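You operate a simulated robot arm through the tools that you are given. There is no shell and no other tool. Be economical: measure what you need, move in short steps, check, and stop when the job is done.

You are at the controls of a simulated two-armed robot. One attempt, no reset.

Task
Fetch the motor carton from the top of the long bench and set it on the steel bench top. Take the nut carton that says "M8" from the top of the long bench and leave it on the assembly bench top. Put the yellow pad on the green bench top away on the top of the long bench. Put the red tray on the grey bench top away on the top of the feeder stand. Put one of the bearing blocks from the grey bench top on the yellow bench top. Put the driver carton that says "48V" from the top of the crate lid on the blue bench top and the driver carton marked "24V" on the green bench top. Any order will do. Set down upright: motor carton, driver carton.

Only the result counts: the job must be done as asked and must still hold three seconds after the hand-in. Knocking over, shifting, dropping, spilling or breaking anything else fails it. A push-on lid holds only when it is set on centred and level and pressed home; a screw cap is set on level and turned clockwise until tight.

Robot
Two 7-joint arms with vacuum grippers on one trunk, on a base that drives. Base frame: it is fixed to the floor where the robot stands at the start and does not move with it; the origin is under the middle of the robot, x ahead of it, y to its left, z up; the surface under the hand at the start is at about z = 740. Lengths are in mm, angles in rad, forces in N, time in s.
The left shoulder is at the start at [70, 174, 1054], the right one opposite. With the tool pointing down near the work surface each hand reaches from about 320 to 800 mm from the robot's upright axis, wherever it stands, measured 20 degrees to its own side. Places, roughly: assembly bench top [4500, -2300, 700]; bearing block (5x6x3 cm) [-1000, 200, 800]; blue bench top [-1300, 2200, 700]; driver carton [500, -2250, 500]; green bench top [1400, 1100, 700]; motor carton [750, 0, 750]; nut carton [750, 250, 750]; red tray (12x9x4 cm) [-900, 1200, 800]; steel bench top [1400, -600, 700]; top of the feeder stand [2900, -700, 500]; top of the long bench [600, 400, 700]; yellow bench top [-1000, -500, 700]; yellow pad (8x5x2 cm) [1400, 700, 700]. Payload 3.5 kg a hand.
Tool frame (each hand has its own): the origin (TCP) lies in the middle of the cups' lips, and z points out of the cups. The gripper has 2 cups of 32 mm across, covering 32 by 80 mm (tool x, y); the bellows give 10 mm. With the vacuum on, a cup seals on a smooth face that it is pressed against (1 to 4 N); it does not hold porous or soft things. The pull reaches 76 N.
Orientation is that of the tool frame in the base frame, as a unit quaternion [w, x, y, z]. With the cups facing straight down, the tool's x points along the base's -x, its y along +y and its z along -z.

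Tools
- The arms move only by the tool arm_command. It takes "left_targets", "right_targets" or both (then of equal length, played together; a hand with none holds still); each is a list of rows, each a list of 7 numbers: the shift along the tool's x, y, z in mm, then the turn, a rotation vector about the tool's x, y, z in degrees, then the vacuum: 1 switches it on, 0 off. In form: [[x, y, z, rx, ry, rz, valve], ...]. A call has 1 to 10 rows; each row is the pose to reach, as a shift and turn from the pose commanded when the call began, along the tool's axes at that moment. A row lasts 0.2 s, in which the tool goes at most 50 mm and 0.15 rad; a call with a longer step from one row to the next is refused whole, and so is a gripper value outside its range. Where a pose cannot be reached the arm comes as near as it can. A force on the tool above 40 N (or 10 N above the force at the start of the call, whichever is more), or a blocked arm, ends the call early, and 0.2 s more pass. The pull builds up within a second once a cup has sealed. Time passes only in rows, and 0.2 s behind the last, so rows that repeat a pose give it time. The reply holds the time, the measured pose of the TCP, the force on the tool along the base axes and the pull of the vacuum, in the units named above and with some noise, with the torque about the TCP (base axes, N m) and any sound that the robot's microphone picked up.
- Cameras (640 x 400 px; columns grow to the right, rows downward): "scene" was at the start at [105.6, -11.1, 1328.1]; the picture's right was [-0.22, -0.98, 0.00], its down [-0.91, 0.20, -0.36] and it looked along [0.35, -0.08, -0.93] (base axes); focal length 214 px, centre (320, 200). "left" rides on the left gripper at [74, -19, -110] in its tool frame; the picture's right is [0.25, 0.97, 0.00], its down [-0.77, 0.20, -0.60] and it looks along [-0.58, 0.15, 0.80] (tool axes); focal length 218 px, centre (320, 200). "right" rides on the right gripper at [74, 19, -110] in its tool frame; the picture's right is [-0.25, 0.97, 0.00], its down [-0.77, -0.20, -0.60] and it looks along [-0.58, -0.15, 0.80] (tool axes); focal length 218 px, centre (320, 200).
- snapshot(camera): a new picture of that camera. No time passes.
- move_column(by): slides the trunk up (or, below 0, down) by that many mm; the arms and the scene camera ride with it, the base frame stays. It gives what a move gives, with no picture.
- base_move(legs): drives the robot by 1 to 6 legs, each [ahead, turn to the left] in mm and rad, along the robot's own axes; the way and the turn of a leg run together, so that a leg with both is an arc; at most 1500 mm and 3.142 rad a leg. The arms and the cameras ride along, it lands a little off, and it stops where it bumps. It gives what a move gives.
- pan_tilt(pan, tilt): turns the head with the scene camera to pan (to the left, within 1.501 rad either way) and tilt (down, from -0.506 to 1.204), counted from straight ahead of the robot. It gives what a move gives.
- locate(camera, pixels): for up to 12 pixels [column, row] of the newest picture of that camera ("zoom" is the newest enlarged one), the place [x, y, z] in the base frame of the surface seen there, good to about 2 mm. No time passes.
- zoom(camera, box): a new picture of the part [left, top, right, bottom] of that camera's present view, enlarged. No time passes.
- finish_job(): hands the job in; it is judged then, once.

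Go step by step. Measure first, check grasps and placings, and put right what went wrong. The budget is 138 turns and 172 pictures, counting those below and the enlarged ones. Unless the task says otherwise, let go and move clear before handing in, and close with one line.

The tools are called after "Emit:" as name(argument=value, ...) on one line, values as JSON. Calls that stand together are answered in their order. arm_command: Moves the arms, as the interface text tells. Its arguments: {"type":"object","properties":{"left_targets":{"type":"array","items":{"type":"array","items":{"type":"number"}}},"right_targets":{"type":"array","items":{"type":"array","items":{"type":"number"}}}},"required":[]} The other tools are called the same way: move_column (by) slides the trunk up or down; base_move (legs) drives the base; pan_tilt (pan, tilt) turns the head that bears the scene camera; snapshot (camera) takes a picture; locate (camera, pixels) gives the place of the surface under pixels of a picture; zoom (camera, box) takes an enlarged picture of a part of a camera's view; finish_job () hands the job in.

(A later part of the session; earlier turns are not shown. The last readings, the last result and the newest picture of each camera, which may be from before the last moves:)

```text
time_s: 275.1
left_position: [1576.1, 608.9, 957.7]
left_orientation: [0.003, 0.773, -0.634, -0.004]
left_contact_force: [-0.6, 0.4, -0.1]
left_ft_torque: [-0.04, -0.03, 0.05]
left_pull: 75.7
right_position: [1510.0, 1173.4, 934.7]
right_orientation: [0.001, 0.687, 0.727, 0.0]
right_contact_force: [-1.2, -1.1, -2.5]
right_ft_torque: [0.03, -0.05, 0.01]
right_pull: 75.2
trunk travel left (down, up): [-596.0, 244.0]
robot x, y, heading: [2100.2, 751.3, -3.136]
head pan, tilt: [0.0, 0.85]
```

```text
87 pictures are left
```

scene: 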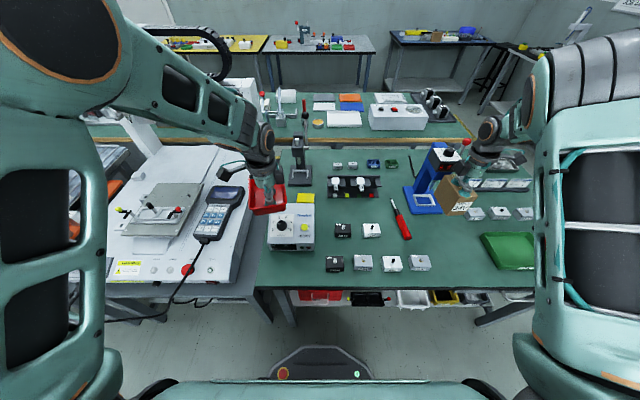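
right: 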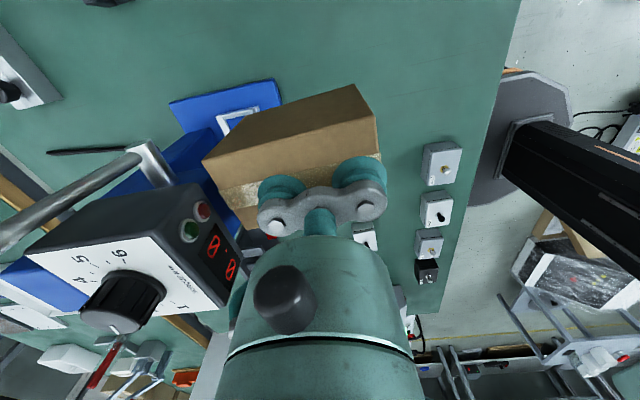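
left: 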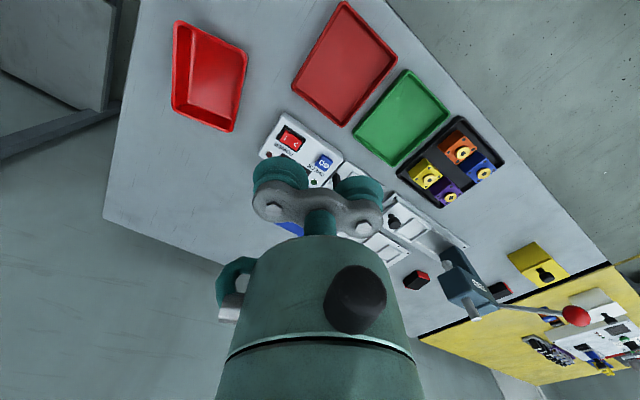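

I mis-signed an axis, so the carton sits 100 mm too deep, beside the blue press. Move it back toward +x by 100.

Emit:
arm_command(right_targets=[[0, 33, 0, 0, 0, 0, 1], [1, 66, 0, 0, 0, 0, 1], [1.4, 100, 0, 0, 0, 0, 1], [1.4, 100, 0, 0, 0, 0, 1]])

Emit:
snapshot(camera="scene")

Emit:
snapshot(camera="right")

```text
time_s: 276.1
left_position: [1575.9, 609.5, 956.5]
left_orientation: [0.002, 0.773, -0.635, -0.003]
left_contact_force: [-0.8, 0.3, -0.9]
left_ft_torque: [0.0, 0.02, -0.02]
left_pull: 75.7
right_position: [1610.5, 1180.2, 935.5]
right_orientation: [0.001, 0.686, 0.728, 0.0]
right_contact_force: [-0.2, -0.2, -3.5]
right_ft_torque: [-0.02, -0.05, 0.0]
right_pull: 75.4
trunk travel left (down, up): [-596.0, 244.0]
robot x, y, heading: [2096.5, 748.6, -3.139]
head pan, tilt: [0.0, 0.85]
```

```text
86 pictures are left
```

scene: 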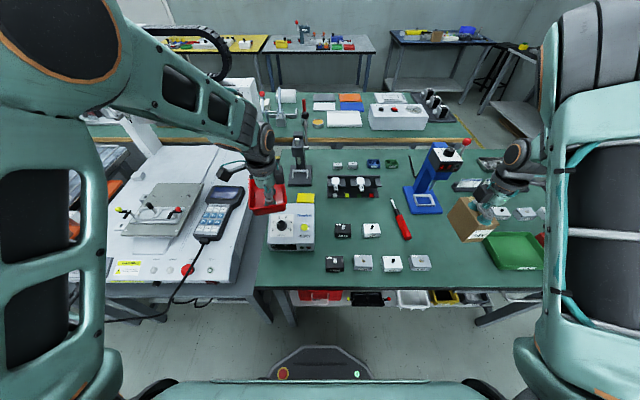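

```text
85 pictures are left
```

right: 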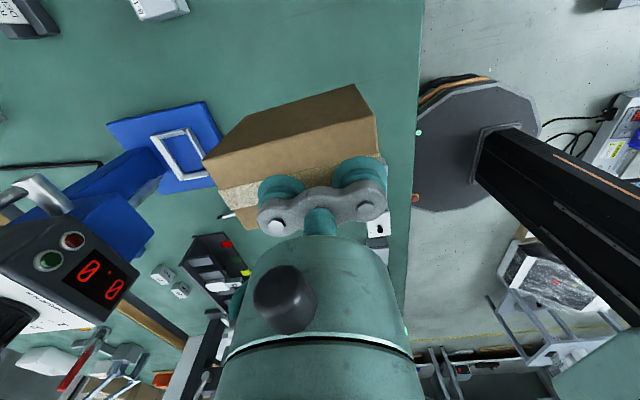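

Spot beneath is free (press base ends near x≈1500). Descend to contact.

Emit:
arm_command(right_targets=[[0, 0, 35, 0, 0, 0, 1], [0, 0, 70, 0, 0, 0, 1], [0, 0, 93, 0, 0, 0, 1], [0, 0, 100, 0, 0, 0, 1], [0, 0, 104, 0, 0, 0, 1], [0, 0, 107, 0, 0, 0, 1], [0, 0, 110, 0, 0, 0, 1]])

Emit:
zoom(camera="scene", box=[380, 130, 560, 290])

```text
time_s: 277.7
left_position: [1578.1, 607.0, 959.7]
left_orientation: [0.001, 0.773, -0.634, -0.006]
left_contact_force: [-0.6, -0.5, -1.4]
left_ft_torque: [0.03, -0.03, -0.02]
left_pull: 75.6
right_position: [1611.8, 1178.6, 830.5]
right_orientation: [-0.004, 0.685, 0.728, -0.001]
right_contact_force: [0.5, -0.7, 30.5]
right_ft_torque: [0.23, 0.08, -0.11]
right_pull: 75.2
trunk travel left (down, up): [-596.0, 244.0]
robot x, y, heading: [2097.1, 748.9, -3.143]
head pan, tilt: [0.0, 0.85]
```

```text
2.50 times, centred on (470, 210) of scene
```

zoom: 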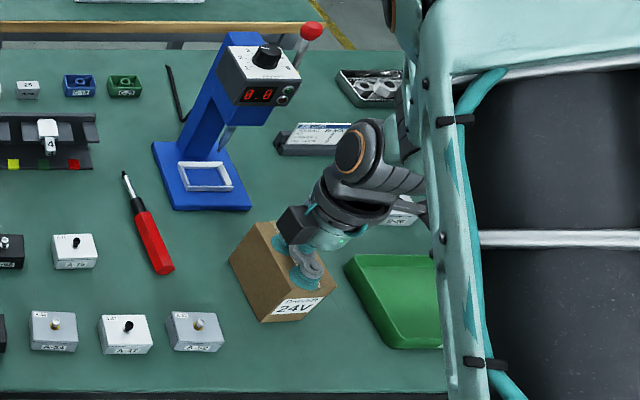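

24V rests on the bench. Release and rise.

Emit:
arm_command(right_targets=[[0, 0, -2, 0, 0, 0, 0], [0, 0, -3, 0, 0, 0, 0], [0, 0, -3, 0, 0, 0, 0], [0, 0, -4, 0, 0, 0, 0], [0, 0, -9, 0, 0, 0, 0], [0, 0, -25, 0, 0, 0, 0], [0, 0, -65, 0, 0, 0, 0], [0, 0, -110, 0, 0, 0, 0], [0, 0, -150, 0, 0, 0, 0]])

Emit:
snapshot(camera="scene")

Emit:
zoom(camera="scene", box=[240, 160, 360, 280])

```text
time_s: 279.7
left_position: [1576.2, 607.8, 958.6]
left_orientation: [0.003, 0.773, -0.635, -0.004]
left_contact_force: [-0.3, -0.3, -0.6]
left_ft_torque: [0.03, 0.01, 0.01]
left_pull: 75.7
right_position: [1611.0, 1178.3, 977.4]
right_orientation: [0.0, 0.686, 0.728, 0.001]
right_contact_force: [0.4, 0.4, 0.6]
right_ft_torque: [-0.01, -0.01, -0.02]
right_pull: 0.0
trunk travel left (down, up): [-596.0, 244.0]
robot x, y, heading: [2097.7, 751.2, -3.14]
head pan, tilt: [0.0, 0.85]
```

```text
83 pictures are left
```

scene: 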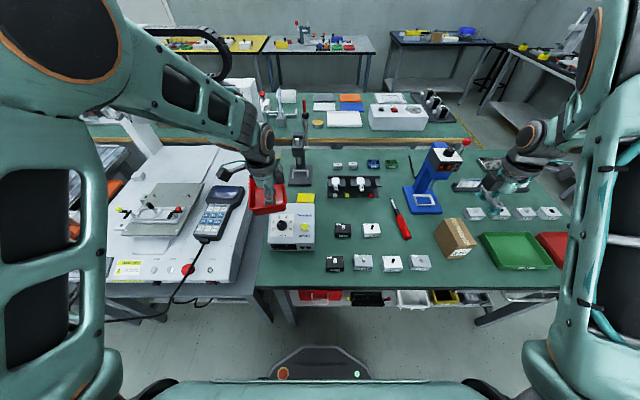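

```text
3.33 times, centred on (300, 220) of scene
```

zoom: 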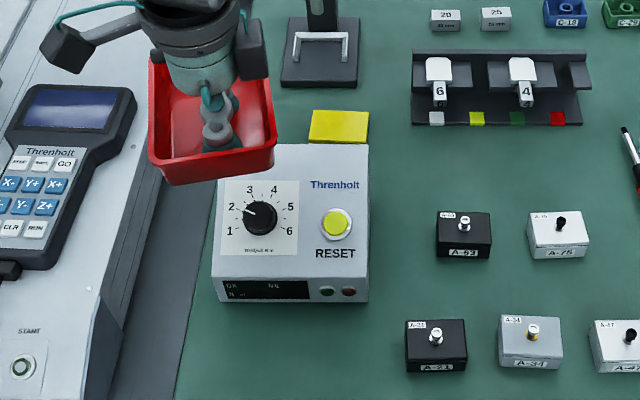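

24V stands fine. Measure the yellow pad and the controller in front.

Emit:
locate(camera="zoom", pixels=[[314, 113], [364, 114], [366, 140], [312, 139], [340, 127], [330, 150], [365, 150], [350, 95], [385, 130], [320, 10], [290, 155], [345, 80]])

```text
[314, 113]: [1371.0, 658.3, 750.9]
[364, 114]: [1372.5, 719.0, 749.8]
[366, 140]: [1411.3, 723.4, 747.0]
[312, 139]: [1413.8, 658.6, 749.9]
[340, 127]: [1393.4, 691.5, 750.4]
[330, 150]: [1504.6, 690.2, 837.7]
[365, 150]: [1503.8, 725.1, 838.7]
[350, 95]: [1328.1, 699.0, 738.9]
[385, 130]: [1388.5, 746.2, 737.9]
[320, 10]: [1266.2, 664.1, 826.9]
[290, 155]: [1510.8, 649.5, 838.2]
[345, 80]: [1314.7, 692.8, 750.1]
```

Pad top z≈750, centre ≈(1394,691), wedged behind a controller (top 838). I'll grip with one cup from (1418,691) with the hand's camera facing +y. First move the left hand (tray) aside and bring the right hand along −y.

Emit:
arm_command(left_targets=[[38, -7.5, -20, 0, 0, 0, 1], [76, -15, -40, 0, 0, 0, 1], [114, -22.6, -60, 0, 0, 0, 1], [152, -30, -80, 0, 0, 0, 1], [189, -37.7, -100, 0, 0, 0, 1], [189, -37.7, -100, 0, 0, 0, 1], [189, -37.7, -100, 0, 0, 0, 1], [189, -37.7, -100, 0, 0, 0, 1], [189, -37.7, -100, 0, 0, 0, 1], [189, -37.7, -100, 0, 0, 0, 1]], right_targets=[[-30, -2, 0, 0, 0, 0, 0], [-60, -3, 0, 0, 0, 0, 0], [-90, -5, 0, 0, 0, 0, 0], [-135, -8, 0, 0, 0, 0, 0], [-180, -10, 0, 0, 0, 0, 0], [-228, -13, 0, 0, 0, 0, 0], [-276, -16, 0, 0, 0, 0, 0], [-324, -19, 0, 0, 0, 0, 0], [-372, -22, 0, 0, 0, 0, 0], [-420, -25, 0, 0, 0, 0, 0]])

Emit:
snapshot(camera="scene")

```text
time_s: 281.9
left_position: [1650.0, 431.1, 1056.5]
left_orientation: [0.002, 0.773, -0.634, -0.004]
left_contact_force: [-0.2, 0.1, -0.8]
left_ft_torque: [0.01, 0.0, 0.03]
left_pull: 76.0
right_position: [1599.3, 770.7, 990.4]
right_orientation: [0.023, 0.702, 0.712, -0.025]
right_contact_force: [-0.8, -0.4, -0.6]
right_ft_torque: [0.02, 0.02, -0.02]
right_pull: 0.1
trunk travel left (down, up): [-596.0, 244.0]
robot x, y, heading: [2098.6, 746.2, -3.135]
head pan, tilt: [0.0, 0.85]
```

```text
81 pictures are left
```

scene: 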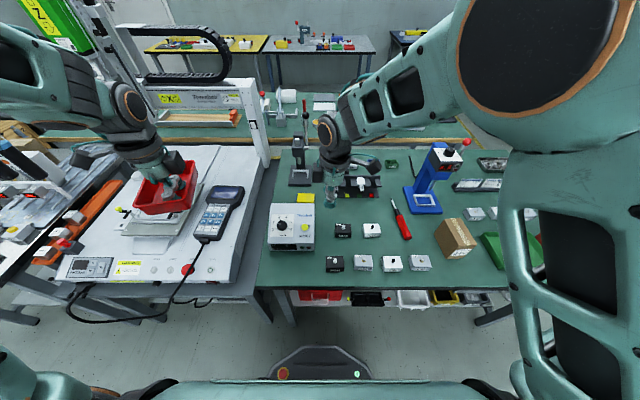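

The right hand is cramped cross-body. Turning the robot 0.35 rad left puts the pad comfortably on its right side.

Emit:
base_move(legs=[[0, 0.35]])

Emit:
arm_command(right_targets=[[0, 0, 0, 0, 0, 0, 0]])

Emit:
snapshot(camera="scene")

```text
time_s: 283.4
left_position: [1789.3, 295.4, 1056.4]
left_orientation: [0.003, 0.872, -0.489, -0.004]
left_contact_force: [-0.9, 0.0, -0.8]
left_ft_torque: [0.0, 0.0, 0.0]
left_pull: 75.8
right_position: [1626.0, 592.3, 992.9]
right_orientation: [0.027, 0.56, 0.828, -0.022]
right_contact_force: [0.7, -0.4, -0.3]
right_ft_torque: [0.01, 0.02, 0.0]
right_pull: 0.1
trunk travel left (down, up): [-596.0, 244.0]
robot x, y, heading: [2102.1, 746.8, -2.779]
head pan, tilt: [0.0, 0.85]
```

```text
time_s: 283.8
left_position: [1789.0, 296.9, 1057.6]
left_orientation: [0.003, 0.873, -0.488, -0.004]
left_contact_force: [-0.7, -0.2, -0.7]
left_ft_torque: [-0.02, -0.01, -0.03]
left_pull: 75.7
right_position: [1625.3, 593.9, 994.2]
right_orientation: [0.03, 0.561, 0.827, -0.025]
right_contact_force: [0.3, -0.7, 0.3]
right_ft_torque: [0.02, -0.01, 0.0]
right_pull: 0.2
trunk travel left (down, up): [-596.0, 244.0]
robot x, y, heading: [2098.1, 744.7, -2.785]
head pan, tilt: [0.0, 0.85]
```

```text
80 pictures are left
```

scene: 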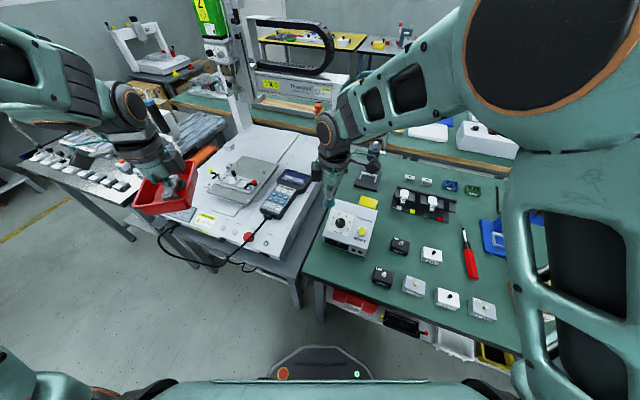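

Now the pad is at right-front. Move the right hand above the grip point (1417,700) and read back the pose.

Emit:
arm_command(right_targets=[[35, -30, 10, 0, 0, 0, 0], [70, -61, 20, 0, 0, 0, 0], [105, -92, 30, 0, 0, 0, 0], [140, -122, 40, 0, 0, 0, 0], [176, -153, 50, 0, 0, 0, 0], [176, -153, 50, 0, 0, 0, 0]])

Emit:
zoom(camera="scene", box=[300, 120, 440, 260])

```text
time_s: 285.2
left_position: [1791.1, 295.5, 1057.9]
left_orientation: [0.003, 0.873, -0.488, -0.005]
left_contact_force: [0.4, -0.2, -2.1]
left_ft_torque: [0.04, 0.01, 0.02]
left_pull: 75.5
right_position: [1420.8, 696.2, 931.9]
right_orientation: [0.027, 0.56, 0.828, -0.022]
right_contact_force: [-0.8, 0.6, 0.6]
right_ft_torque: [0.03, 0.02, -0.01]
right_pull: 0.1
trunk travel left (down, up): [-596.0, 244.0]
robot x, y, heading: [2097.2, 750.8, -2.786]
head pan, tilt: [0.0, 0.85]
```

```text
2.86 times, centred on (370, 190) of scene
```

zoom: 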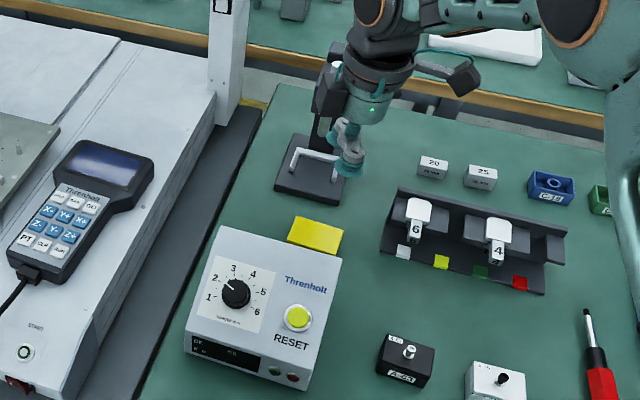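

Correct the 4.4° tilt, then descend to 25 mm above the pad.

Emit:
arm_command(right_targets=[[0, 0, 0, -0.2, 2.2, 0, 0], [0, 0, 0, -0.5, 4.4, 0, 0], [0, 0, 0, -0.5, 4.4, 0, 0]])

Emit:
zoom(camera="scene", box=[320, 170, 400, 230])

Emit:
locate(camera="zoom", pixels=[[297, 185], [260, 205], [372, 235], [390, 215], [325, 215], [345, 245], [275, 235]])

```text
time_s: 286.0
left_position: [1789.5, 294.7, 1057.8]
left_orientation: [0.004, 0.873, -0.488, -0.004]
left_contact_force: [-0.7, 0.2, -1.3]
left_ft_torque: [0.0, -0.03, 0.01]
left_pull: 75.2
right_position: [1420.0, 698.2, 931.1]
right_orientation: [-0.002, 0.56, 0.828, 0.004]
right_contact_force: [0.3, -0.5, -0.5]
right_ft_torque: [-0.03, 0.01, 0.0]
right_pull: 0.0
trunk travel left (down, up): [-596.0, 244.0]
robot x, y, heading: [2097.8, 748.8, -2.783]
head pan, tilt: [0.0, 0.85]
```

```text
6.67 times, centred on (360, 200) of scene
```

zoom: 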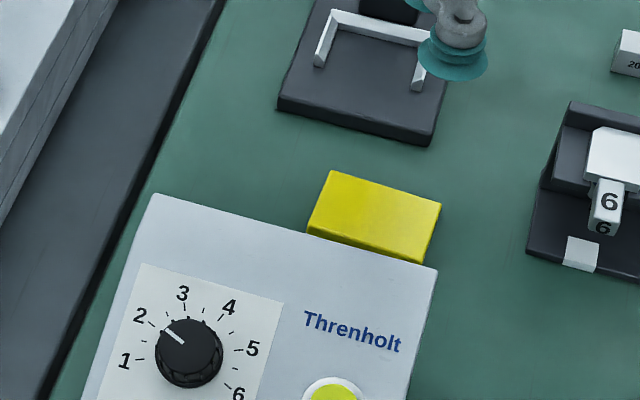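

```text
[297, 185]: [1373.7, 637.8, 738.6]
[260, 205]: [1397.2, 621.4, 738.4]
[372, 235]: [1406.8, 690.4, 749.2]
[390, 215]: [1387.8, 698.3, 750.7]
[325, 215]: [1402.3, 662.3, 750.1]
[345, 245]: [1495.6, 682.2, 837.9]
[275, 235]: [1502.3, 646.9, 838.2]
```

Pad visible x 1370–1415, y 655–725. Descend with one cup over its centre and vacuum on.

Emit:
arm_command(right_targets=[[3.7, -3.9, 40, 0, 0, 0, 0], [3.7, -3.9, 85, 0, 0, 0, 0], [3.7, -3.9, 130, 0, 0, 0, 0], [3.7, -3.9, 160, 0, 0, 0, 0], [3.7, -3.9, 174, 0, 0, 0, 1], [3.7, -3.9, 180, 0, 0, 0, 1], [3.7, -3.9, 183, 0, 0, 0, 1], [3.7, -3.9, 185, 0, 0, 0, 1], [3.7, -3.9, 185, 0, 0, 0, 1], [3.7, -3.9, 185, 0, 0, 0, 1]])

Emit:
zoom(camera="scene", box=[300, 120, 440, 260])

Emit:
snapshot(camera="right")

```text
time_s: 288.2
left_position: [1791.6, 295.9, 1057.6]
left_orientation: [0.004, 0.873, -0.488, -0.005]
left_contact_force: [-0.3, -1.2, -1.0]
left_ft_torque: [0.02, 0.01, -0.02]
left_pull: 75.7
right_position: [1416.0, 697.6, 748.6]
right_orientation: [-0.004, 0.561, 0.828, 0.002]
right_contact_force: [-7.9, -0.5, 27.2]
right_ft_torque: [-0.51, 0.92, -0.09]
right_pull: 37.7
trunk travel left (down, up): [-596.0, 244.0]
robot x, y, heading: [2097.2, 750.2, -2.78]
head pan, tilt: [0.0, 0.85]
```

```text
2.86 times, centred on (370, 190) of scene
```

zoom: 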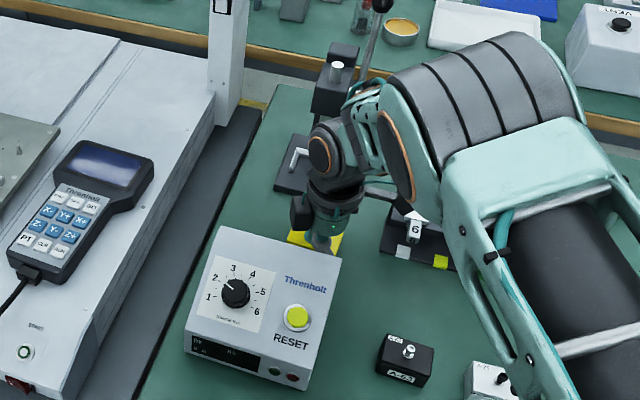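

```text
76 pictures are left
```

right: 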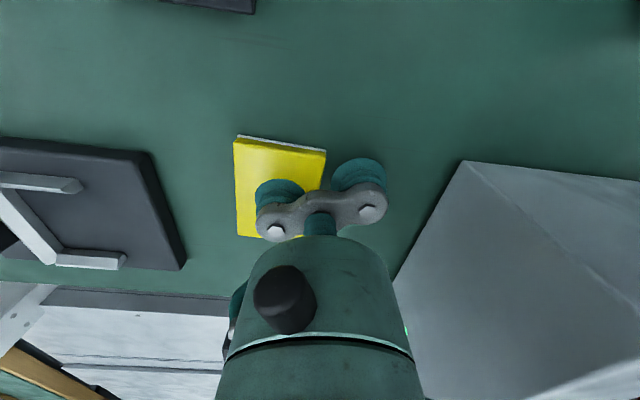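

One cup sealed (37.7 N). Lift straight up.

Emit:
arm_command(right_targets=[[0, 0, -12, 0, 0, 0, 1], [0, 0, -50, 0, 0, 0, 1], [0, 0, -95, 0, 0, 0, 1], [0, 0, -140, 0, 0, 0, 1], [0, 0, -185, 0, 0, 0, 1], [0, 0, -230, 0, 0, 0, 1], [0, 0, -270, 0, 0, 0, 1], [0, 0, -270, 0, 0, 0, 1]])

Emit:
snapshot(camera="right")

Emit:
snapshot(camera="scene")

```text
time_s: 290.0
left_position: [1789.9, 295.0, 1056.9]
left_orientation: [0.002, 0.873, -0.487, -0.003]
left_contact_force: [0.4, 0.3, -1.0]
left_ft_torque: [0.02, 0.03, 0.0]
left_pull: 75.1
right_position: [1416.1, 696.1, 1014.5]
right_orientation: [-0.002, 0.56, 0.829, 0.004]
right_contact_force: [-0.2, -0.1, 0.1]
right_ft_torque: [-0.36, 0.88, 0.03]
right_pull: 37.8
trunk travel left (down, up): [-596.0, 244.0]
robot x, y, heading: [2099.2, 748.6, -2.781]
head pan, tilt: [0.0, 0.85]
```

```text
75 pictures are left
```

right: 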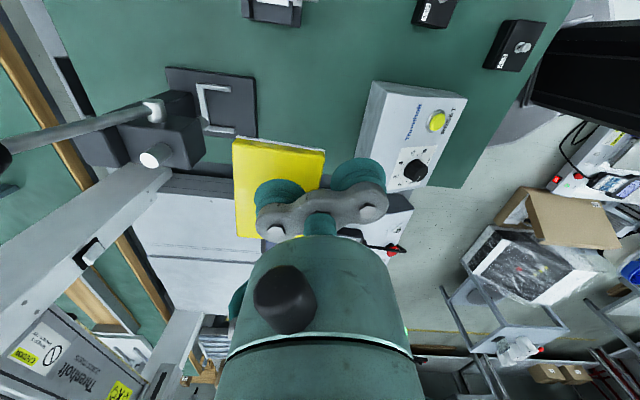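

```text
74 pictures are left
```

scene: 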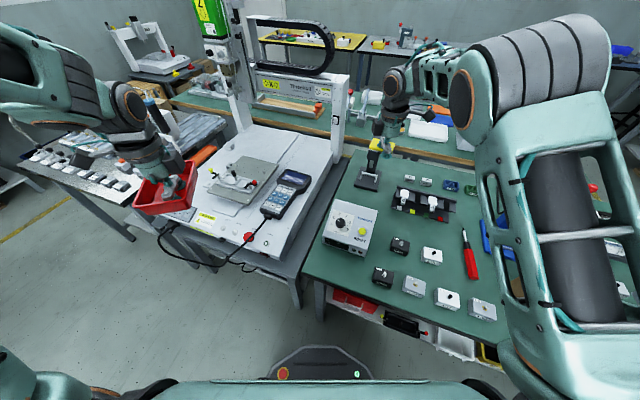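

Pad is up. Retract the right hand, raise the trunk, and drive south to the feeder stand.

Emit:
arm_command(right_targets=[[-1, 38, 0, 0, 0, 0, 1], [-2, 76, 0, 0, 0, 0, 1], [-3, 114, 0, 0, 0, 0, 1], [-4, 152, 0, 0, 0, 0, 1], [-5, 190, 0, 0, 0, 0, 1]])

Emit:
base_move(legs=[[0, 1.21], [700, 0]])

Emit:
pan_tilt(pan=0.3, tilt=0.6)

Emit:
snapshot(camera="scene")

```text
time_s: 291.2
left_position: [1792.0, 295.2, 1057.9]
left_orientation: [0.002, 0.873, -0.488, -0.004]
left_contact_force: [0.0, -1.0, -0.5]
left_ft_torque: [-0.04, 0.01, 0.01]
left_pull: 75.7
right_position: [1589.3, 767.8, 1016.7]
right_orientation: [0.019, 0.57, 0.821, -0.009]
right_contact_force: [0.3, 0.4, -0.6]
right_ft_torque: [-0.32, 0.9, -0.05]
right_pull: 38.0
trunk travel left (down, up): [-596.0, 244.0]
robot x, y, heading: [2096.1, 749.6, -2.782]
head pan, tilt: [0.0, 0.85]
```

```text
time_s: 298.1
left_position: [2434.0, -383.9, 1057.3]
left_orientation: [0.004, 0.994, 0.106, -0.001]
left_contact_force: [-0.4, 0.1, -0.2]
left_ft_torque: [0.01, 0.0, -0.01]
left_pull: 75.5
right_position: [1923.0, -414.6, 1017.5]
right_orientation: [0.021, -0.01, 1.0, 0.001]
right_contact_force: [0.3, 0.3, 0.1]
right_ft_torque: [-0.94, 0.01, -0.05]
right_pull: 38.0
trunk travel left (down, up): [-596.0, 244.0]
robot x, y, heading: [2111.5, 60.0, -1.548]
head pan, tilt: [0.0, 0.85]
```

```text
time_s: 298.9
left_position: [2433.3, -382.0, 1057.3]
left_orientation: [0.004, 0.994, 0.106, -0.001]
left_contact_force: [0.7, -0.3, -0.9]
left_ft_torque: [0.0, 0.01, 0.02]
left_pull: 75.1
right_position: [1921.7, -414.9, 1019.0]
right_orientation: [0.024, -0.01, 1.0, 0.001]
right_contact_force: [-0.3, -0.8, -0.2]
right_ft_torque: [-0.93, -0.03, -0.02]
right_pull: 37.5
trunk travel left (down, up): [-596.0, 244.0]
robot x, y, heading: [2110.2, 62.3, -1.55]
head pan, tilt: [0.3, 0.6]
```

```text
73 pictures are left
```

scene: 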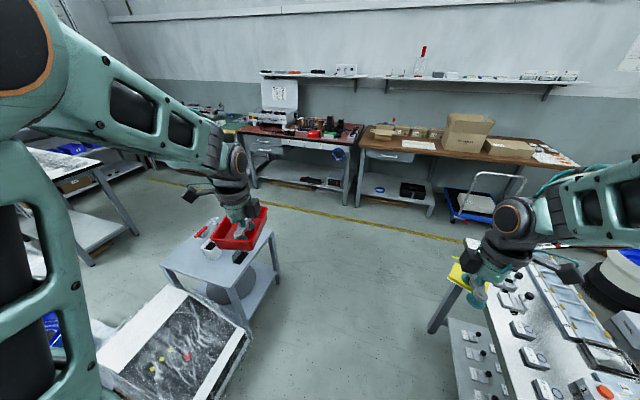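

The feeder stand is at (225,260), with items on it, and a wrapped machine to its north. Measuring.

Emit:
locate(camera="scene", pixels=[[165, 265], [228, 288], [270, 232], [215, 275], [250, 255], [205, 240], [245, 335], [165, 290], [240, 262], [430, 325], [200, 262], [190, 250]])

Emit:
zoom(camera="scene", box=[130, 190, 300, 330])

```text
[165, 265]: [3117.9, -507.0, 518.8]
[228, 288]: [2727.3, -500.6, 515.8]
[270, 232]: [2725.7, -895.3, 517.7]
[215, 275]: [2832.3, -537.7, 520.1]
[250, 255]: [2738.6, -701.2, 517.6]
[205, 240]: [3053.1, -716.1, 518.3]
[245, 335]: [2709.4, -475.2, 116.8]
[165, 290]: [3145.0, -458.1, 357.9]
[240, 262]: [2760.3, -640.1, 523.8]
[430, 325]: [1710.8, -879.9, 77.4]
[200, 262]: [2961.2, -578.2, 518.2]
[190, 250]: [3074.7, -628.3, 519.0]
```

```text
2.86 times, centred on (215, 260) of scene
```

zoom: 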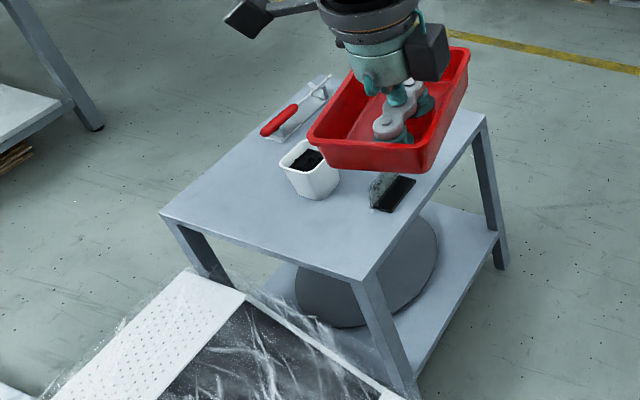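

Stand top spans x 2725–3118, y −900…−500, z 518. Drive beside its west side and face it.

Emit:
base_move(legs=[[740, 0], [0, 1.55]])

Emit:
pan_tilt(pan=0.0, tilt=0.8)

Emit:
snapshot(camera="scene")

```text
time_s: 306.6
left_position: [2574.1, -362.1, 1057.9]
left_orientation: [0.004, 0.642, 0.767, 0.002]
left_contact_force: [0.5, -0.3, -1.3]
left_ft_torque: [-0.04, 0.0, 0.01]
left_pull: 76.0
right_position: [2589.5, -874.6, 1019.4]
right_orientation: [0.015, -0.702, 0.712, 0.018]
right_contact_force: [-0.1, 0.3, -0.5]
right_ft_torque: [-0.02, -0.93, -0.06]
right_pull: 37.7
trunk travel left (down, up): [-596.0, 244.0]
robot x, y, heading: [2120.8, -668.9, -0.012]
head pan, tilt: [0.3, 0.6]
```

```text
time_s: 307.4
left_position: [2573.7, -362.7, 1057.5]
left_orientation: [0.004, 0.642, 0.767, 0.001]
left_contact_force: [-0.5, -0.1, -1.1]
left_ft_torque: [0.02, -0.01, 0.01]
left_pull: 76.1
right_position: [2589.9, -874.7, 1018.6]
right_orientation: [0.016, -0.701, 0.713, 0.018]
right_contact_force: [-0.1, 0.2, -0.9]
right_ft_torque: [-0.01, -0.93, -0.07]
right_pull: 37.9
trunk travel left (down, up): [-596.0, 244.0]
robot x, y, heading: [2119.4, -669.3, -0.014]
head pan, tilt: [0.0, 0.799]
```

```text
71 pictures are left
```

scene: 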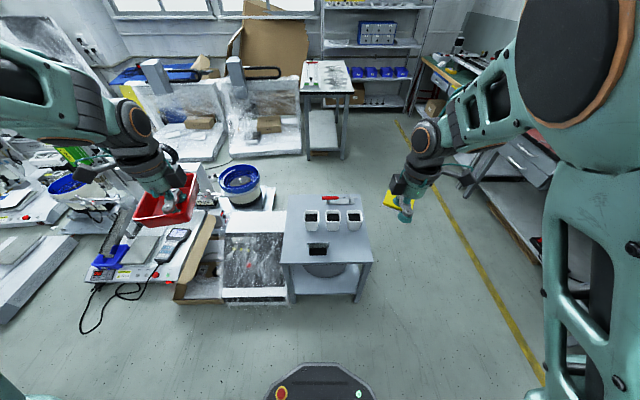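

Emit:
zoom(camera="scene", box=[270, 185, 390, 305])

Emit:
locate(camera="zoom", pixels=[[70, 390], [150, 300], [80, 260], [330, 340], [400, 330], [430, 250], [440, 150], [160, 380], [300, 350], [100, 160], [360, 300], [320, 395]])

```text
3.33 times, centred on (330, 245) of scene
```

zoom: 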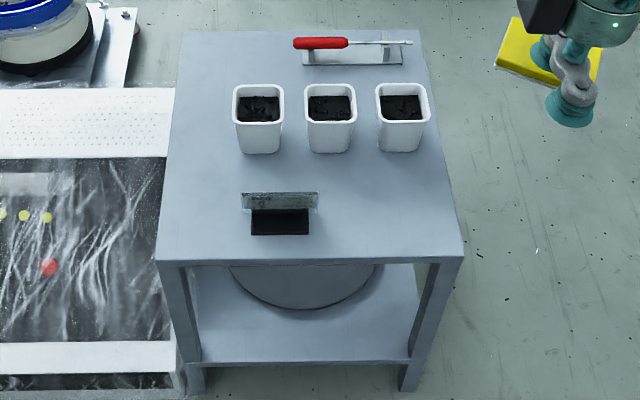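

```text
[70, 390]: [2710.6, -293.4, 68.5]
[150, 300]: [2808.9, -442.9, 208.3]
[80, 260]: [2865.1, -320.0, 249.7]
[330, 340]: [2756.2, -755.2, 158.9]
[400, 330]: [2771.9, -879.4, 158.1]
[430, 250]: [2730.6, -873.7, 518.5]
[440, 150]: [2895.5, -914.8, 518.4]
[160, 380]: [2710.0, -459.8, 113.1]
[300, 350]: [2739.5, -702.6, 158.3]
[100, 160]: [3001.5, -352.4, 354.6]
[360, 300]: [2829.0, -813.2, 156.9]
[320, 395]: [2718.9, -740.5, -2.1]
```

Free area on the stand is front-right: x 2735–2870, y −725…−885. Shift the robot southeast so the left hand faces it.

Emit:
base_move(legs=[[0, -1.19], [320, 0], [0, 1.2]])

Emit:
snapshot(camera="scene")

```text
time_s: 315.5
left_position: [2686.9, -664.2, 1057.3]
left_orientation: [0.004, 0.643, 0.766, 0.002]
left_contact_force: [0.5, 0.1, 0.5]
left_ft_torque: [-0.02, 0.0, 0.02]
left_pull: 75.4
right_position: [2699.9, -1176.9, 1019.7]
right_orientation: [0.016, -0.7, 0.713, 0.018]
right_contact_force: [0.6, 0.1, -0.4]
right_ft_torque: [-0.01, -0.95, -0.05]
right_pull: 38.1
trunk travel left (down, up): [-596.0, 244.0]
robot x, y, heading: [2227.2, -972.3, -0.019]
head pan, tilt: [0.0, 0.799]
```

```text
69 pictures are left
```

scene: 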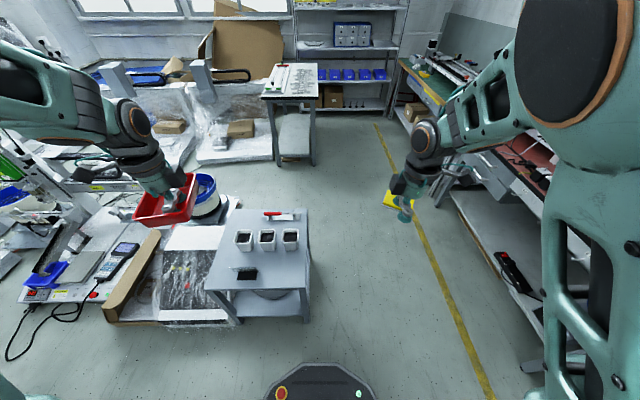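

Emit:
zoom(camera="scene", box=[200, 200, 320, 320])

Emit:
locate(camera="zoom", pixels=[[200, 260], [340, 270], [360, 170], [195, 240], [300, 160], [260, 165], [280, 220], [330, 165], [220, 170], [345, 285]])

```text
3.33 times, centred on (260, 260) of scene
```

zoom: 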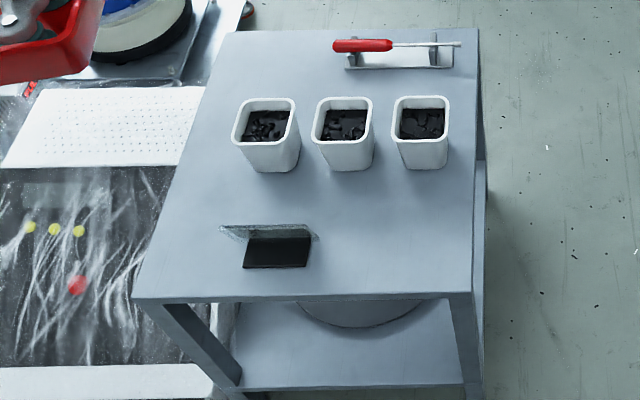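

```text
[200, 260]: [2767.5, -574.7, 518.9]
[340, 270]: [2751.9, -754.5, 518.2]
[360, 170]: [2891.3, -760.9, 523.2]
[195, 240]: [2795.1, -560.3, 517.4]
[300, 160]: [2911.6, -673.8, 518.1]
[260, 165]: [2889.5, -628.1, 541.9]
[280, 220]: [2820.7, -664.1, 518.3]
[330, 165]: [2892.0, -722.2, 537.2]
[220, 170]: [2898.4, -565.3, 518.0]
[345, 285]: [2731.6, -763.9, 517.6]
```

Place at (2805,−815) with the tray's length along y. Move and rotate the left hand (−80°) at height, then lower the trunk 400.

Emit:
arm_command(left_targets=[[-17, 9, 0, 0, 0, -8, 1], [-34, 18, 0, 0, 0, -16, 1], [-51, 27, 0, 0, 0, -24, 1], [-68, 36, 0, 0, 0, -32, 1], [-85, 45, 0, 0, 0, -40, 1], [-102, 54, 0, 0, 0, -48, 1], [-119, 63, 0, 0, 0, -56, 1], [-136, 72, 0, 0, 0, -64, 1], [-153, 81, 0, 0, 0, -72, 1], [-169.5, 89.4, 0, 0, 0, -80, 1]])

Emit:
move_column(by=-380)

Emit:
snapshot(camera="scene")

Emit:
snapshot(camera="left")

```text
time_s: 317.7
left_position: [2803.9, -816.1, 1058.1]
left_orientation: [0.004, -0.001, 1.0, -0.002]
left_contact_force: [0.3, 0.5, -1.0]
left_ft_torque: [-0.01, 0.02, 0.02]
left_pull: 75.9
right_position: [2700.9, -1177.4, 1018.6]
right_orientation: [0.017, -0.7, 0.713, 0.019]
right_contact_force: [0.9, 0.5, -0.6]
right_ft_torque: [-0.01, -0.91, -0.06]
right_pull: 38.1
trunk travel left (down, up): [-596.0, 244.0]
robot x, y, heading: [2237.1, -971.3, -0.019]
head pan, tilt: [0.0, 0.799]
```

```text
time_s: 321.4
left_position: [2803.7, -816.0, 677.7]
left_orientation: [0.004, 0.0, 1.0, -0.002]
left_contact_force: [0.0, -0.2, -1.9]
left_ft_torque: [-0.01, -0.01, -0.03]
left_pull: 75.4
right_position: [2700.0, -1176.6, 638.8]
right_orientation: [0.017, -0.7, 0.714, 0.02]
right_contact_force: [0.5, 0.0, -0.2]
right_ft_torque: [-0.02, -0.94, -0.02]
right_pull: 37.7
trunk travel left (down, up): [-216.0, 624.0]
robot x, y, heading: [2232.3, -971.0, -0.017]
head pan, tilt: [0.0, 0.799]
```

```text
67 pictures are left
```

scene: 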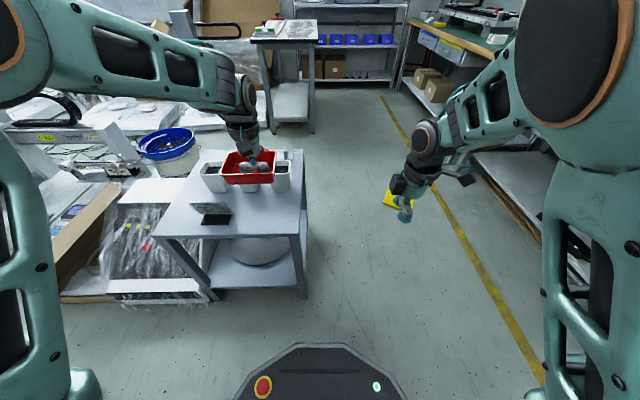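

```text
66 pictures are left
```

left: 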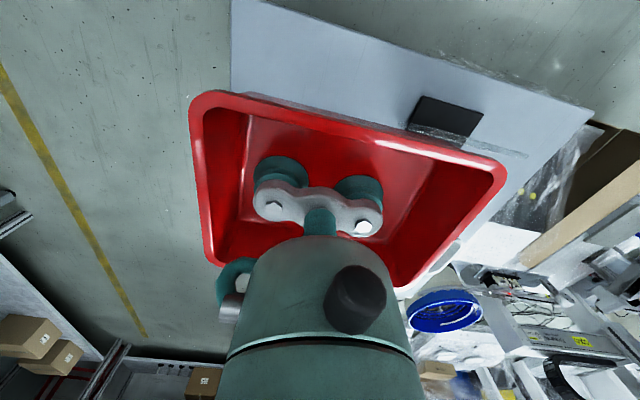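

Descend to the stand top in steps.

Emit:
arm_command(left_targets=[[0, 0, 40, 0, 0, 0, 1], [0, 0, 85, 0, 0, 0, 1], [0, 0, 125, 0, 0, 0, 1], [0, 0, 143, 0, 0, 0, 1], [0, 0, 150, 0, 0, 0, 1], [0, 0, 154, 0, 0, 0, 1], [0, 0, 157, 0, 0, 0, 1], [0, 0, 160, 0, 0, 0, 1]])

Emit:
zoom(camera="scene", box=[140, 110, 340, 310])

```text
time_s: 323.3
left_position: [2805.4, -815.4, 523.9]
left_orientation: [0.01, 0.001, 1.0, -0.002]
left_contact_force: [-10.1, -0.8, 21.8]
left_ft_torque: [0.15, 0.42, 0.1]
left_pull: 75.3
right_position: [2697.6, -1176.4, 640.2]
right_orientation: [0.019, -0.7, 0.714, 0.019]
right_contact_force: [-0.9, 0.0, -0.9]
right_ft_torque: [-0.02, -0.93, -0.06]
right_pull: 37.5
trunk travel left (down, up): [-216.0, 624.0]
robot x, y, heading: [2233.4, -971.0, -0.016]
head pan, tilt: [0.0, 0.799]
stopped in row 8 (left hand): the force on the tool passed its limit at 42 N (the readings are from after the stop); the commanded pose is now the measured one
```

```text
2.00 times, centred on (240, 210) of scene
```

zoom: 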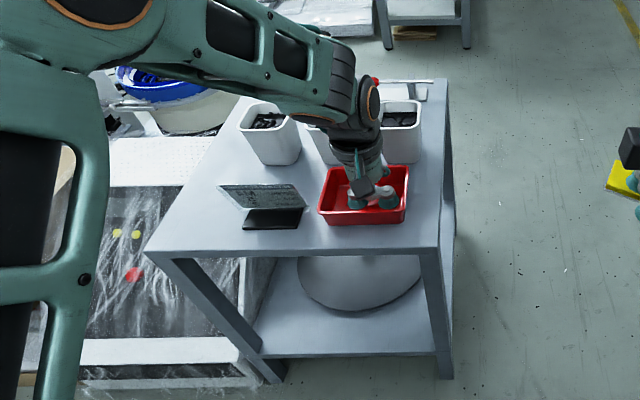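

Tray rests on the stand. Release and lift straight out.

Emit:
arm_command(left_targets=[[0, 0, -1, 0, 0, 0, 0], [0, 0, -2, 0, 0, 0, 0], [0, 0, -2, 0, 0, 0, 0], [0, 0, -3, 0, 0, 0, 0], [0, 0, -8, 0, 0, 0, 0], [0, 0, -25, 0, 0, 0, 0], [0, 0, -65, 0, 0, 0, 0], [0, 0, -110, 0, 0, 0, 0], [0, 0, -155, 0, 0, 0, 0], [0, 0, -200, 0, 0, 0, 0]])

Emit:
zoom(camera="scene", box=[140, 110, 340, 310])

```text
time_s: 325.5
left_position: [2805.8, -814.1, 719.9]
left_orientation: [0.008, 0.0, 1.0, -0.003]
left_contact_force: [0.2, -1.0, -0.5]
left_ft_torque: [0.0, 0.01, 0.01]
left_pull: 0.1
right_position: [2699.3, -1176.3, 638.9]
right_orientation: [0.018, -0.7, 0.714, 0.018]
right_contact_force: [0.2, 0.3, -0.1]
right_ft_torque: [-0.06, -0.93, -0.04]
right_pull: 37.4
trunk travel left (down, up): [-216.0, 624.0]
robot x, y, heading: [2231.6, -971.9, -0.018]
head pan, tilt: [0.0, 0.799]
```

```text
2.00 times, centred on (240, 210) of scene
```

zoom: 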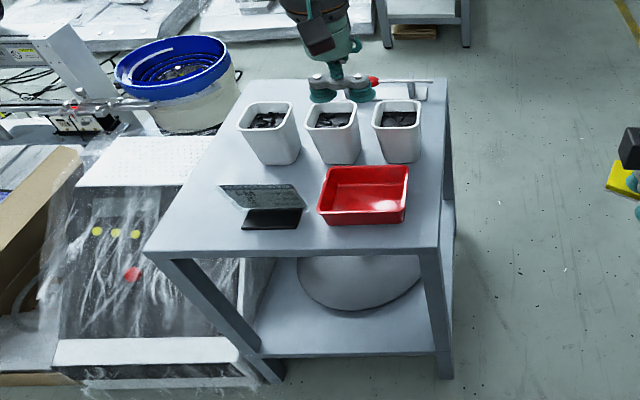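

Red tray is on the feeder stand. Raise the trunk and drive back round via the south aisle to the long bench's west side.

Emit:
move_column(by=400)

Emit:
base_move(legs=[[0, -1.553], [470, 0], [0, -1.571], [1400, 0], [900, 0]])

```text
time_s: 329.3
left_position: [2806.2, -813.3, 1118.9]
left_orientation: [0.008, 0.001, 1.0, -0.001]
left_contact_force: [-0.2, -0.2, 0.2]
left_ft_torque: [-0.01, 0.02, 0.01]
left_pull: 0.2
right_position: [2700.9, -1176.2, 1039.0]
right_orientation: [0.017, -0.7, 0.714, 0.019]
right_contact_force: [0.0, -0.7, -0.1]
right_ft_torque: [-0.04, -0.92, -0.05]
right_pull: 38.1
trunk travel left (down, up): [-616.0, 224.0]
robot x, y, heading: [2232.4, -970.9, -0.022]
head pan, tilt: [0.0, 0.799]
```

```text
time_s: 350.8
left_position: [-659.5, -1608.4, 1118.2]
left_orientation: [-0.001, 1.0, 0.004, -0.008]
left_contact_force: [0.1, -0.4, 0.9]
left_ft_torque: [0.01, -0.01, -0.01]
left_pull: 0.0
right_position: [-555.5, -1246.7, 1039.7]
right_orientation: [0.018, 0.711, 0.703, -0.017]
right_contact_force: [-0.8, -0.2, -0.7]
right_ft_torque: [-0.02, 0.9, -0.07]
right_pull: 37.8
trunk travel left (down, up): [-616.0, 224.0]
robot x, y, heading: [-86.1, -1448.7, 3.126]
head pan, tilt: [0.0, 0.799]
```

Emit:
base_move(legs=[[0, -1.55], [1300, 0], [0, -1.571]])

Emit:
snapshot(camera="scene")

```text
time_s: 364.9
left_position: [463.2, 7.5, 1119.4]
left_orientation: [0.008, 0.003, 1.0, -0.002]
left_contact_force: [0.3, 0.2, 0.1]
left_ft_torque: [-0.02, 0.01, -0.01]
left_pull: 0.0
right_position: [354.6, -354.6, 1039.6]
right_orientation: [0.017, -0.698, 0.715, 0.018]
right_contact_force: [-0.7, -0.5, 0.0]
right_ft_torque: [-0.02, -0.89, -0.04]
right_pull: 38.1
trunk travel left (down, up): [-616.0, 224.0]
robot x, y, heading: [-110.0, -146.4, -0.019]
head pan, tilt: [0.0, 0.799]
```

```text
63 pictures are left
```

scene: 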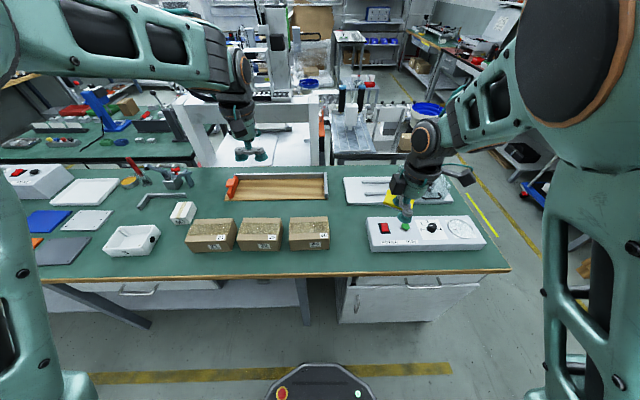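

Free green patch at (350,235) between box 46 and the control box. Measuring.

Emit:
locate(camera="scene", pixels=[[333, 245], [366, 245], [350, 235], [350, 265], [335, 215], [345, 205], [366, 225], [342, 185]])

Emit:
zoom(camera="scene", box=[280, 160, 500, 290])

```text
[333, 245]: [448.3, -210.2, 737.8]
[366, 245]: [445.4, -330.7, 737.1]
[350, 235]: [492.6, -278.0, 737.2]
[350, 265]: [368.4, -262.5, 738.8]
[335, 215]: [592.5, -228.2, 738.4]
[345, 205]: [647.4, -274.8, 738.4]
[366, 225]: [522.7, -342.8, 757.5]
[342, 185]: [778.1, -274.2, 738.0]
```

```text
2.91 times, centred on (390, 225) of scene
```

zoom: 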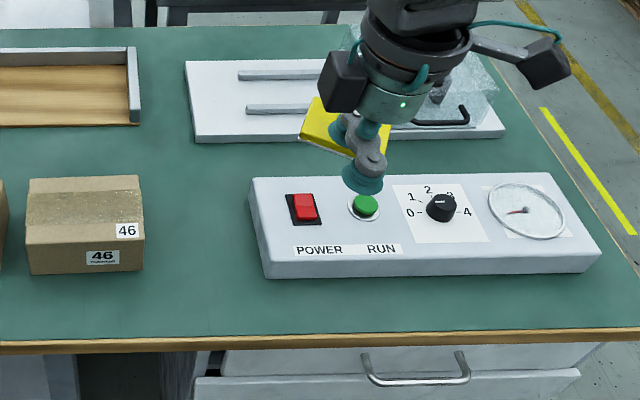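

Target the pad at about (575,−268). Level and move the right hand, then rotate so the pad lies along y.

Emit:
arm_command(right_targets=[[-16, -39, 0, 0, 1.4, 0, 1], [-33, -78, 0, 0, 2.84, 0, 1], [-49, -118, 0, 0, 2.84, 0, 1], [-66, -157, 0, 0, 2.84, 0, 1], [-82.4, -196.5, 0, 0, 2.84, 0, 1]])

Emit:
arm_command(right_targets=[[0, 0, 0, 0, 0, -7.8, 1], [0, 0, 0, 0, 0, -15.6, 1], [0, 0, 0, 0, 0, -23.4, 1], [0, 0, 40, 0, 0, -23.4, 1], [0, 0, 85, 0, 0, -23.4, 1], [0, 0, 125, 0, 0, -23.4, 1], [0, 0, 160, 0, 0, -23.4, 1], [0, 0, 160, 0, 0, -23.4, 1]])

Emit:
snapshot(camera="right")

Emit:
zoom(camera="scene", box=[280, 130, 480, 290])

```text
time_s: 366.1
left_position: [465.3, 6.9, 1117.2]
left_orientation: [0.007, 0.002, 1.0, -0.001]
left_contact_force: [0.4, -0.1, 0.5]
left_ft_torque: [0.02, 0.03, 0.03]
left_pull: 0.2
right_position: [558.2, -276.0, 1041.2]
right_orientation: [-0.002, -0.698, 0.716, 0.002]
right_contact_force: [0.8, 0.3, -0.2]
right_ft_torque: [-0.03, -0.9, -0.01]
right_pull: 38.1
trunk travel left (down, up): [-616.0, 224.0]
robot x, y, heading: [-110.2, -147.7, -0.023]
head pan, tilt: [0.0, 0.799]
```

```text
time_s: 367.9
left_position: [462.6, 6.0, 1119.8]
left_orientation: [0.008, 0.003, 1.0, -0.002]
left_contact_force: [0.0, 0.5, -0.8]
left_ft_torque: [-0.01, -0.02, -0.01]
left_pull: 0.1
right_position: [552.9, -276.6, 882.6]
right_orientation: [0.0, 0.829, -0.559, -0.001]
right_contact_force: [0.2, 0.3, -0.5]
right_ft_torque: [0.32, -0.88, 0.0]
right_pull: 37.8
trunk travel left (down, up): [-616.0, 224.0]
robot x, y, heading: [-112.0, -147.1, -0.024]
head pan, tilt: [0.0, 0.799]
```

```text
61 pictures are left
```

right: 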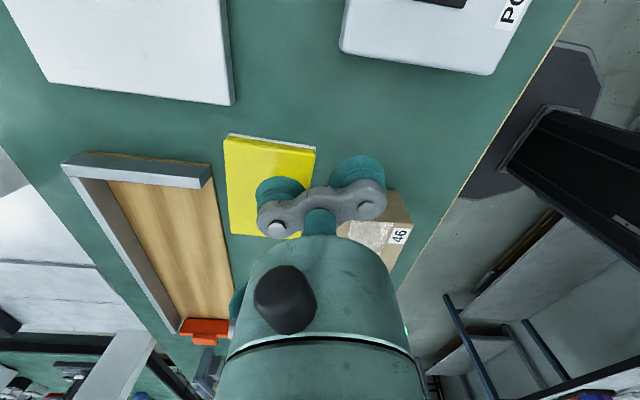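

```text
2.50 times, centred on (380, 210) of scene
```

zoom: 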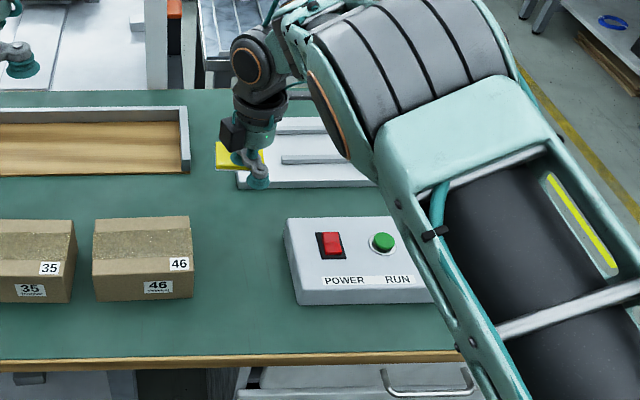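

Emit:
locate(camera="right", pixels=[[228, 142], [311, 153], [232, 228], [250, 170], [200, 170], [210, 182], [232, 250], [225, 100], [345, 45], [400, 215], [370, 130], [300, 120]])

```text
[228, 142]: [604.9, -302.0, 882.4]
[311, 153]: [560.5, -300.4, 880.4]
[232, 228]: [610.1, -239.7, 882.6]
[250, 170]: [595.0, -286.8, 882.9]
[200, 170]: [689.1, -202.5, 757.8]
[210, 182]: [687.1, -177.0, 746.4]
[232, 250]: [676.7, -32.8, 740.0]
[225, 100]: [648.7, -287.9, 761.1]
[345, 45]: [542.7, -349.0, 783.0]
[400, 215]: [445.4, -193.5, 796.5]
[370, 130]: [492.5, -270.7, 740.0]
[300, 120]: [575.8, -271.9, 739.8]
```

Pad spans x 559–610, y −302…−228, above free bench. Descend to contact.

Emit:
arm_command(right_targets=[[0, 0, 40, 0, 0, 0, 1], [0, 0, 80, 0, 0, 0, 1], [0, 0, 112, 0, 0, 0, 1], [0, 0, 122, 0, 0, 0, 1], [0, 0, 127, 0, 0, 0, 1], [0, 0, 130, 0, 0, 0, 1], [0, 0, 133, 0, 0, 0, 1]])

```text
time_s: 369.5
left_position: [460.6, 6.2, 1119.2]
left_orientation: [0.009, 0.003, 1.0, -0.002]
left_contact_force: [-0.3, -0.4, -0.7]
left_ft_torque: [0.0, 0.01, 0.02]
left_pull: 0.0
right_position: [552.7, -276.7, 752.3]
right_orientation: [0.0, 0.829, -0.56, 0.0]
right_contact_force: [-0.9, -0.7, 12.3]
right_ft_torque: [0.22, -0.9, -0.02]
right_pull: 37.8
trunk travel left (down, up): [-616.0, 224.0]
robot x, y, heading: [-112.3, -145.6, -0.021]
head pan, tilt: [0.0, 0.799]
```

Contact (12 N). Release and lift.

Emit:
arm_command(right_targets=[[0, 0, 0, 0, 0, 0, 0], [0, 0, -1, 0, 0, 0, 0], [0, 0, -1, 0, 0, 0, 0], [0, 0, -3, 0, 0, 0, 0], [0, 0, -8, 0, 0, 0, 0], [0, 0, -25, 0, 0, 0, 0], [0, 0, -65, 0, 0, 0, 0], [0, 0, -110, 0, 0, 0, 0], [0, 0, -155, 0, 0, 0, 0], [0, 0, -200, 0, 0, 0, 0]])

Emit:
zoom(camera="scene", box=[280, 130, 480, 290])

```text
time_s: 371.7
left_position: [462.2, 5.7, 1119.7]
left_orientation: [0.008, 0.003, 1.0, -0.002]
left_contact_force: [-0.1, 0.8, 0.2]
left_ft_torque: [0.01, 0.0, 0.02]
left_pull: 0.1
right_position: [552.6, -279.4, 949.6]
right_orientation: [0.0, 0.829, -0.56, -0.002]
right_contact_force: [-0.9, 0.9, 0.0]
right_ft_torque: [-0.02, -0.03, 0.01]
right_pull: 0.1
trunk travel left (down, up): [-616.0, 224.0]
robot x, y, heading: [-110.0, -148.1, -0.022]
head pan, tilt: [0.0, 0.799]
```

```text
2.50 times, centred on (380, 210) of scene
```

zoom: 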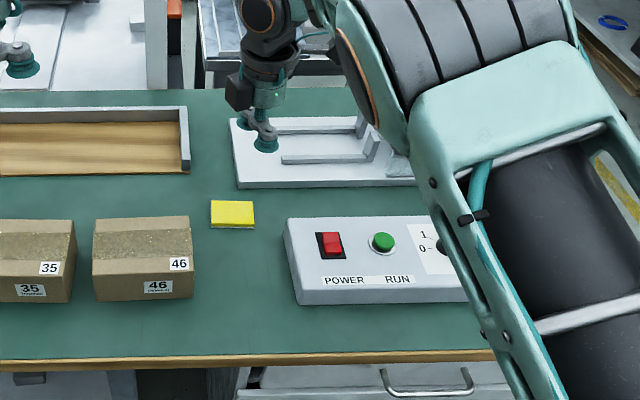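

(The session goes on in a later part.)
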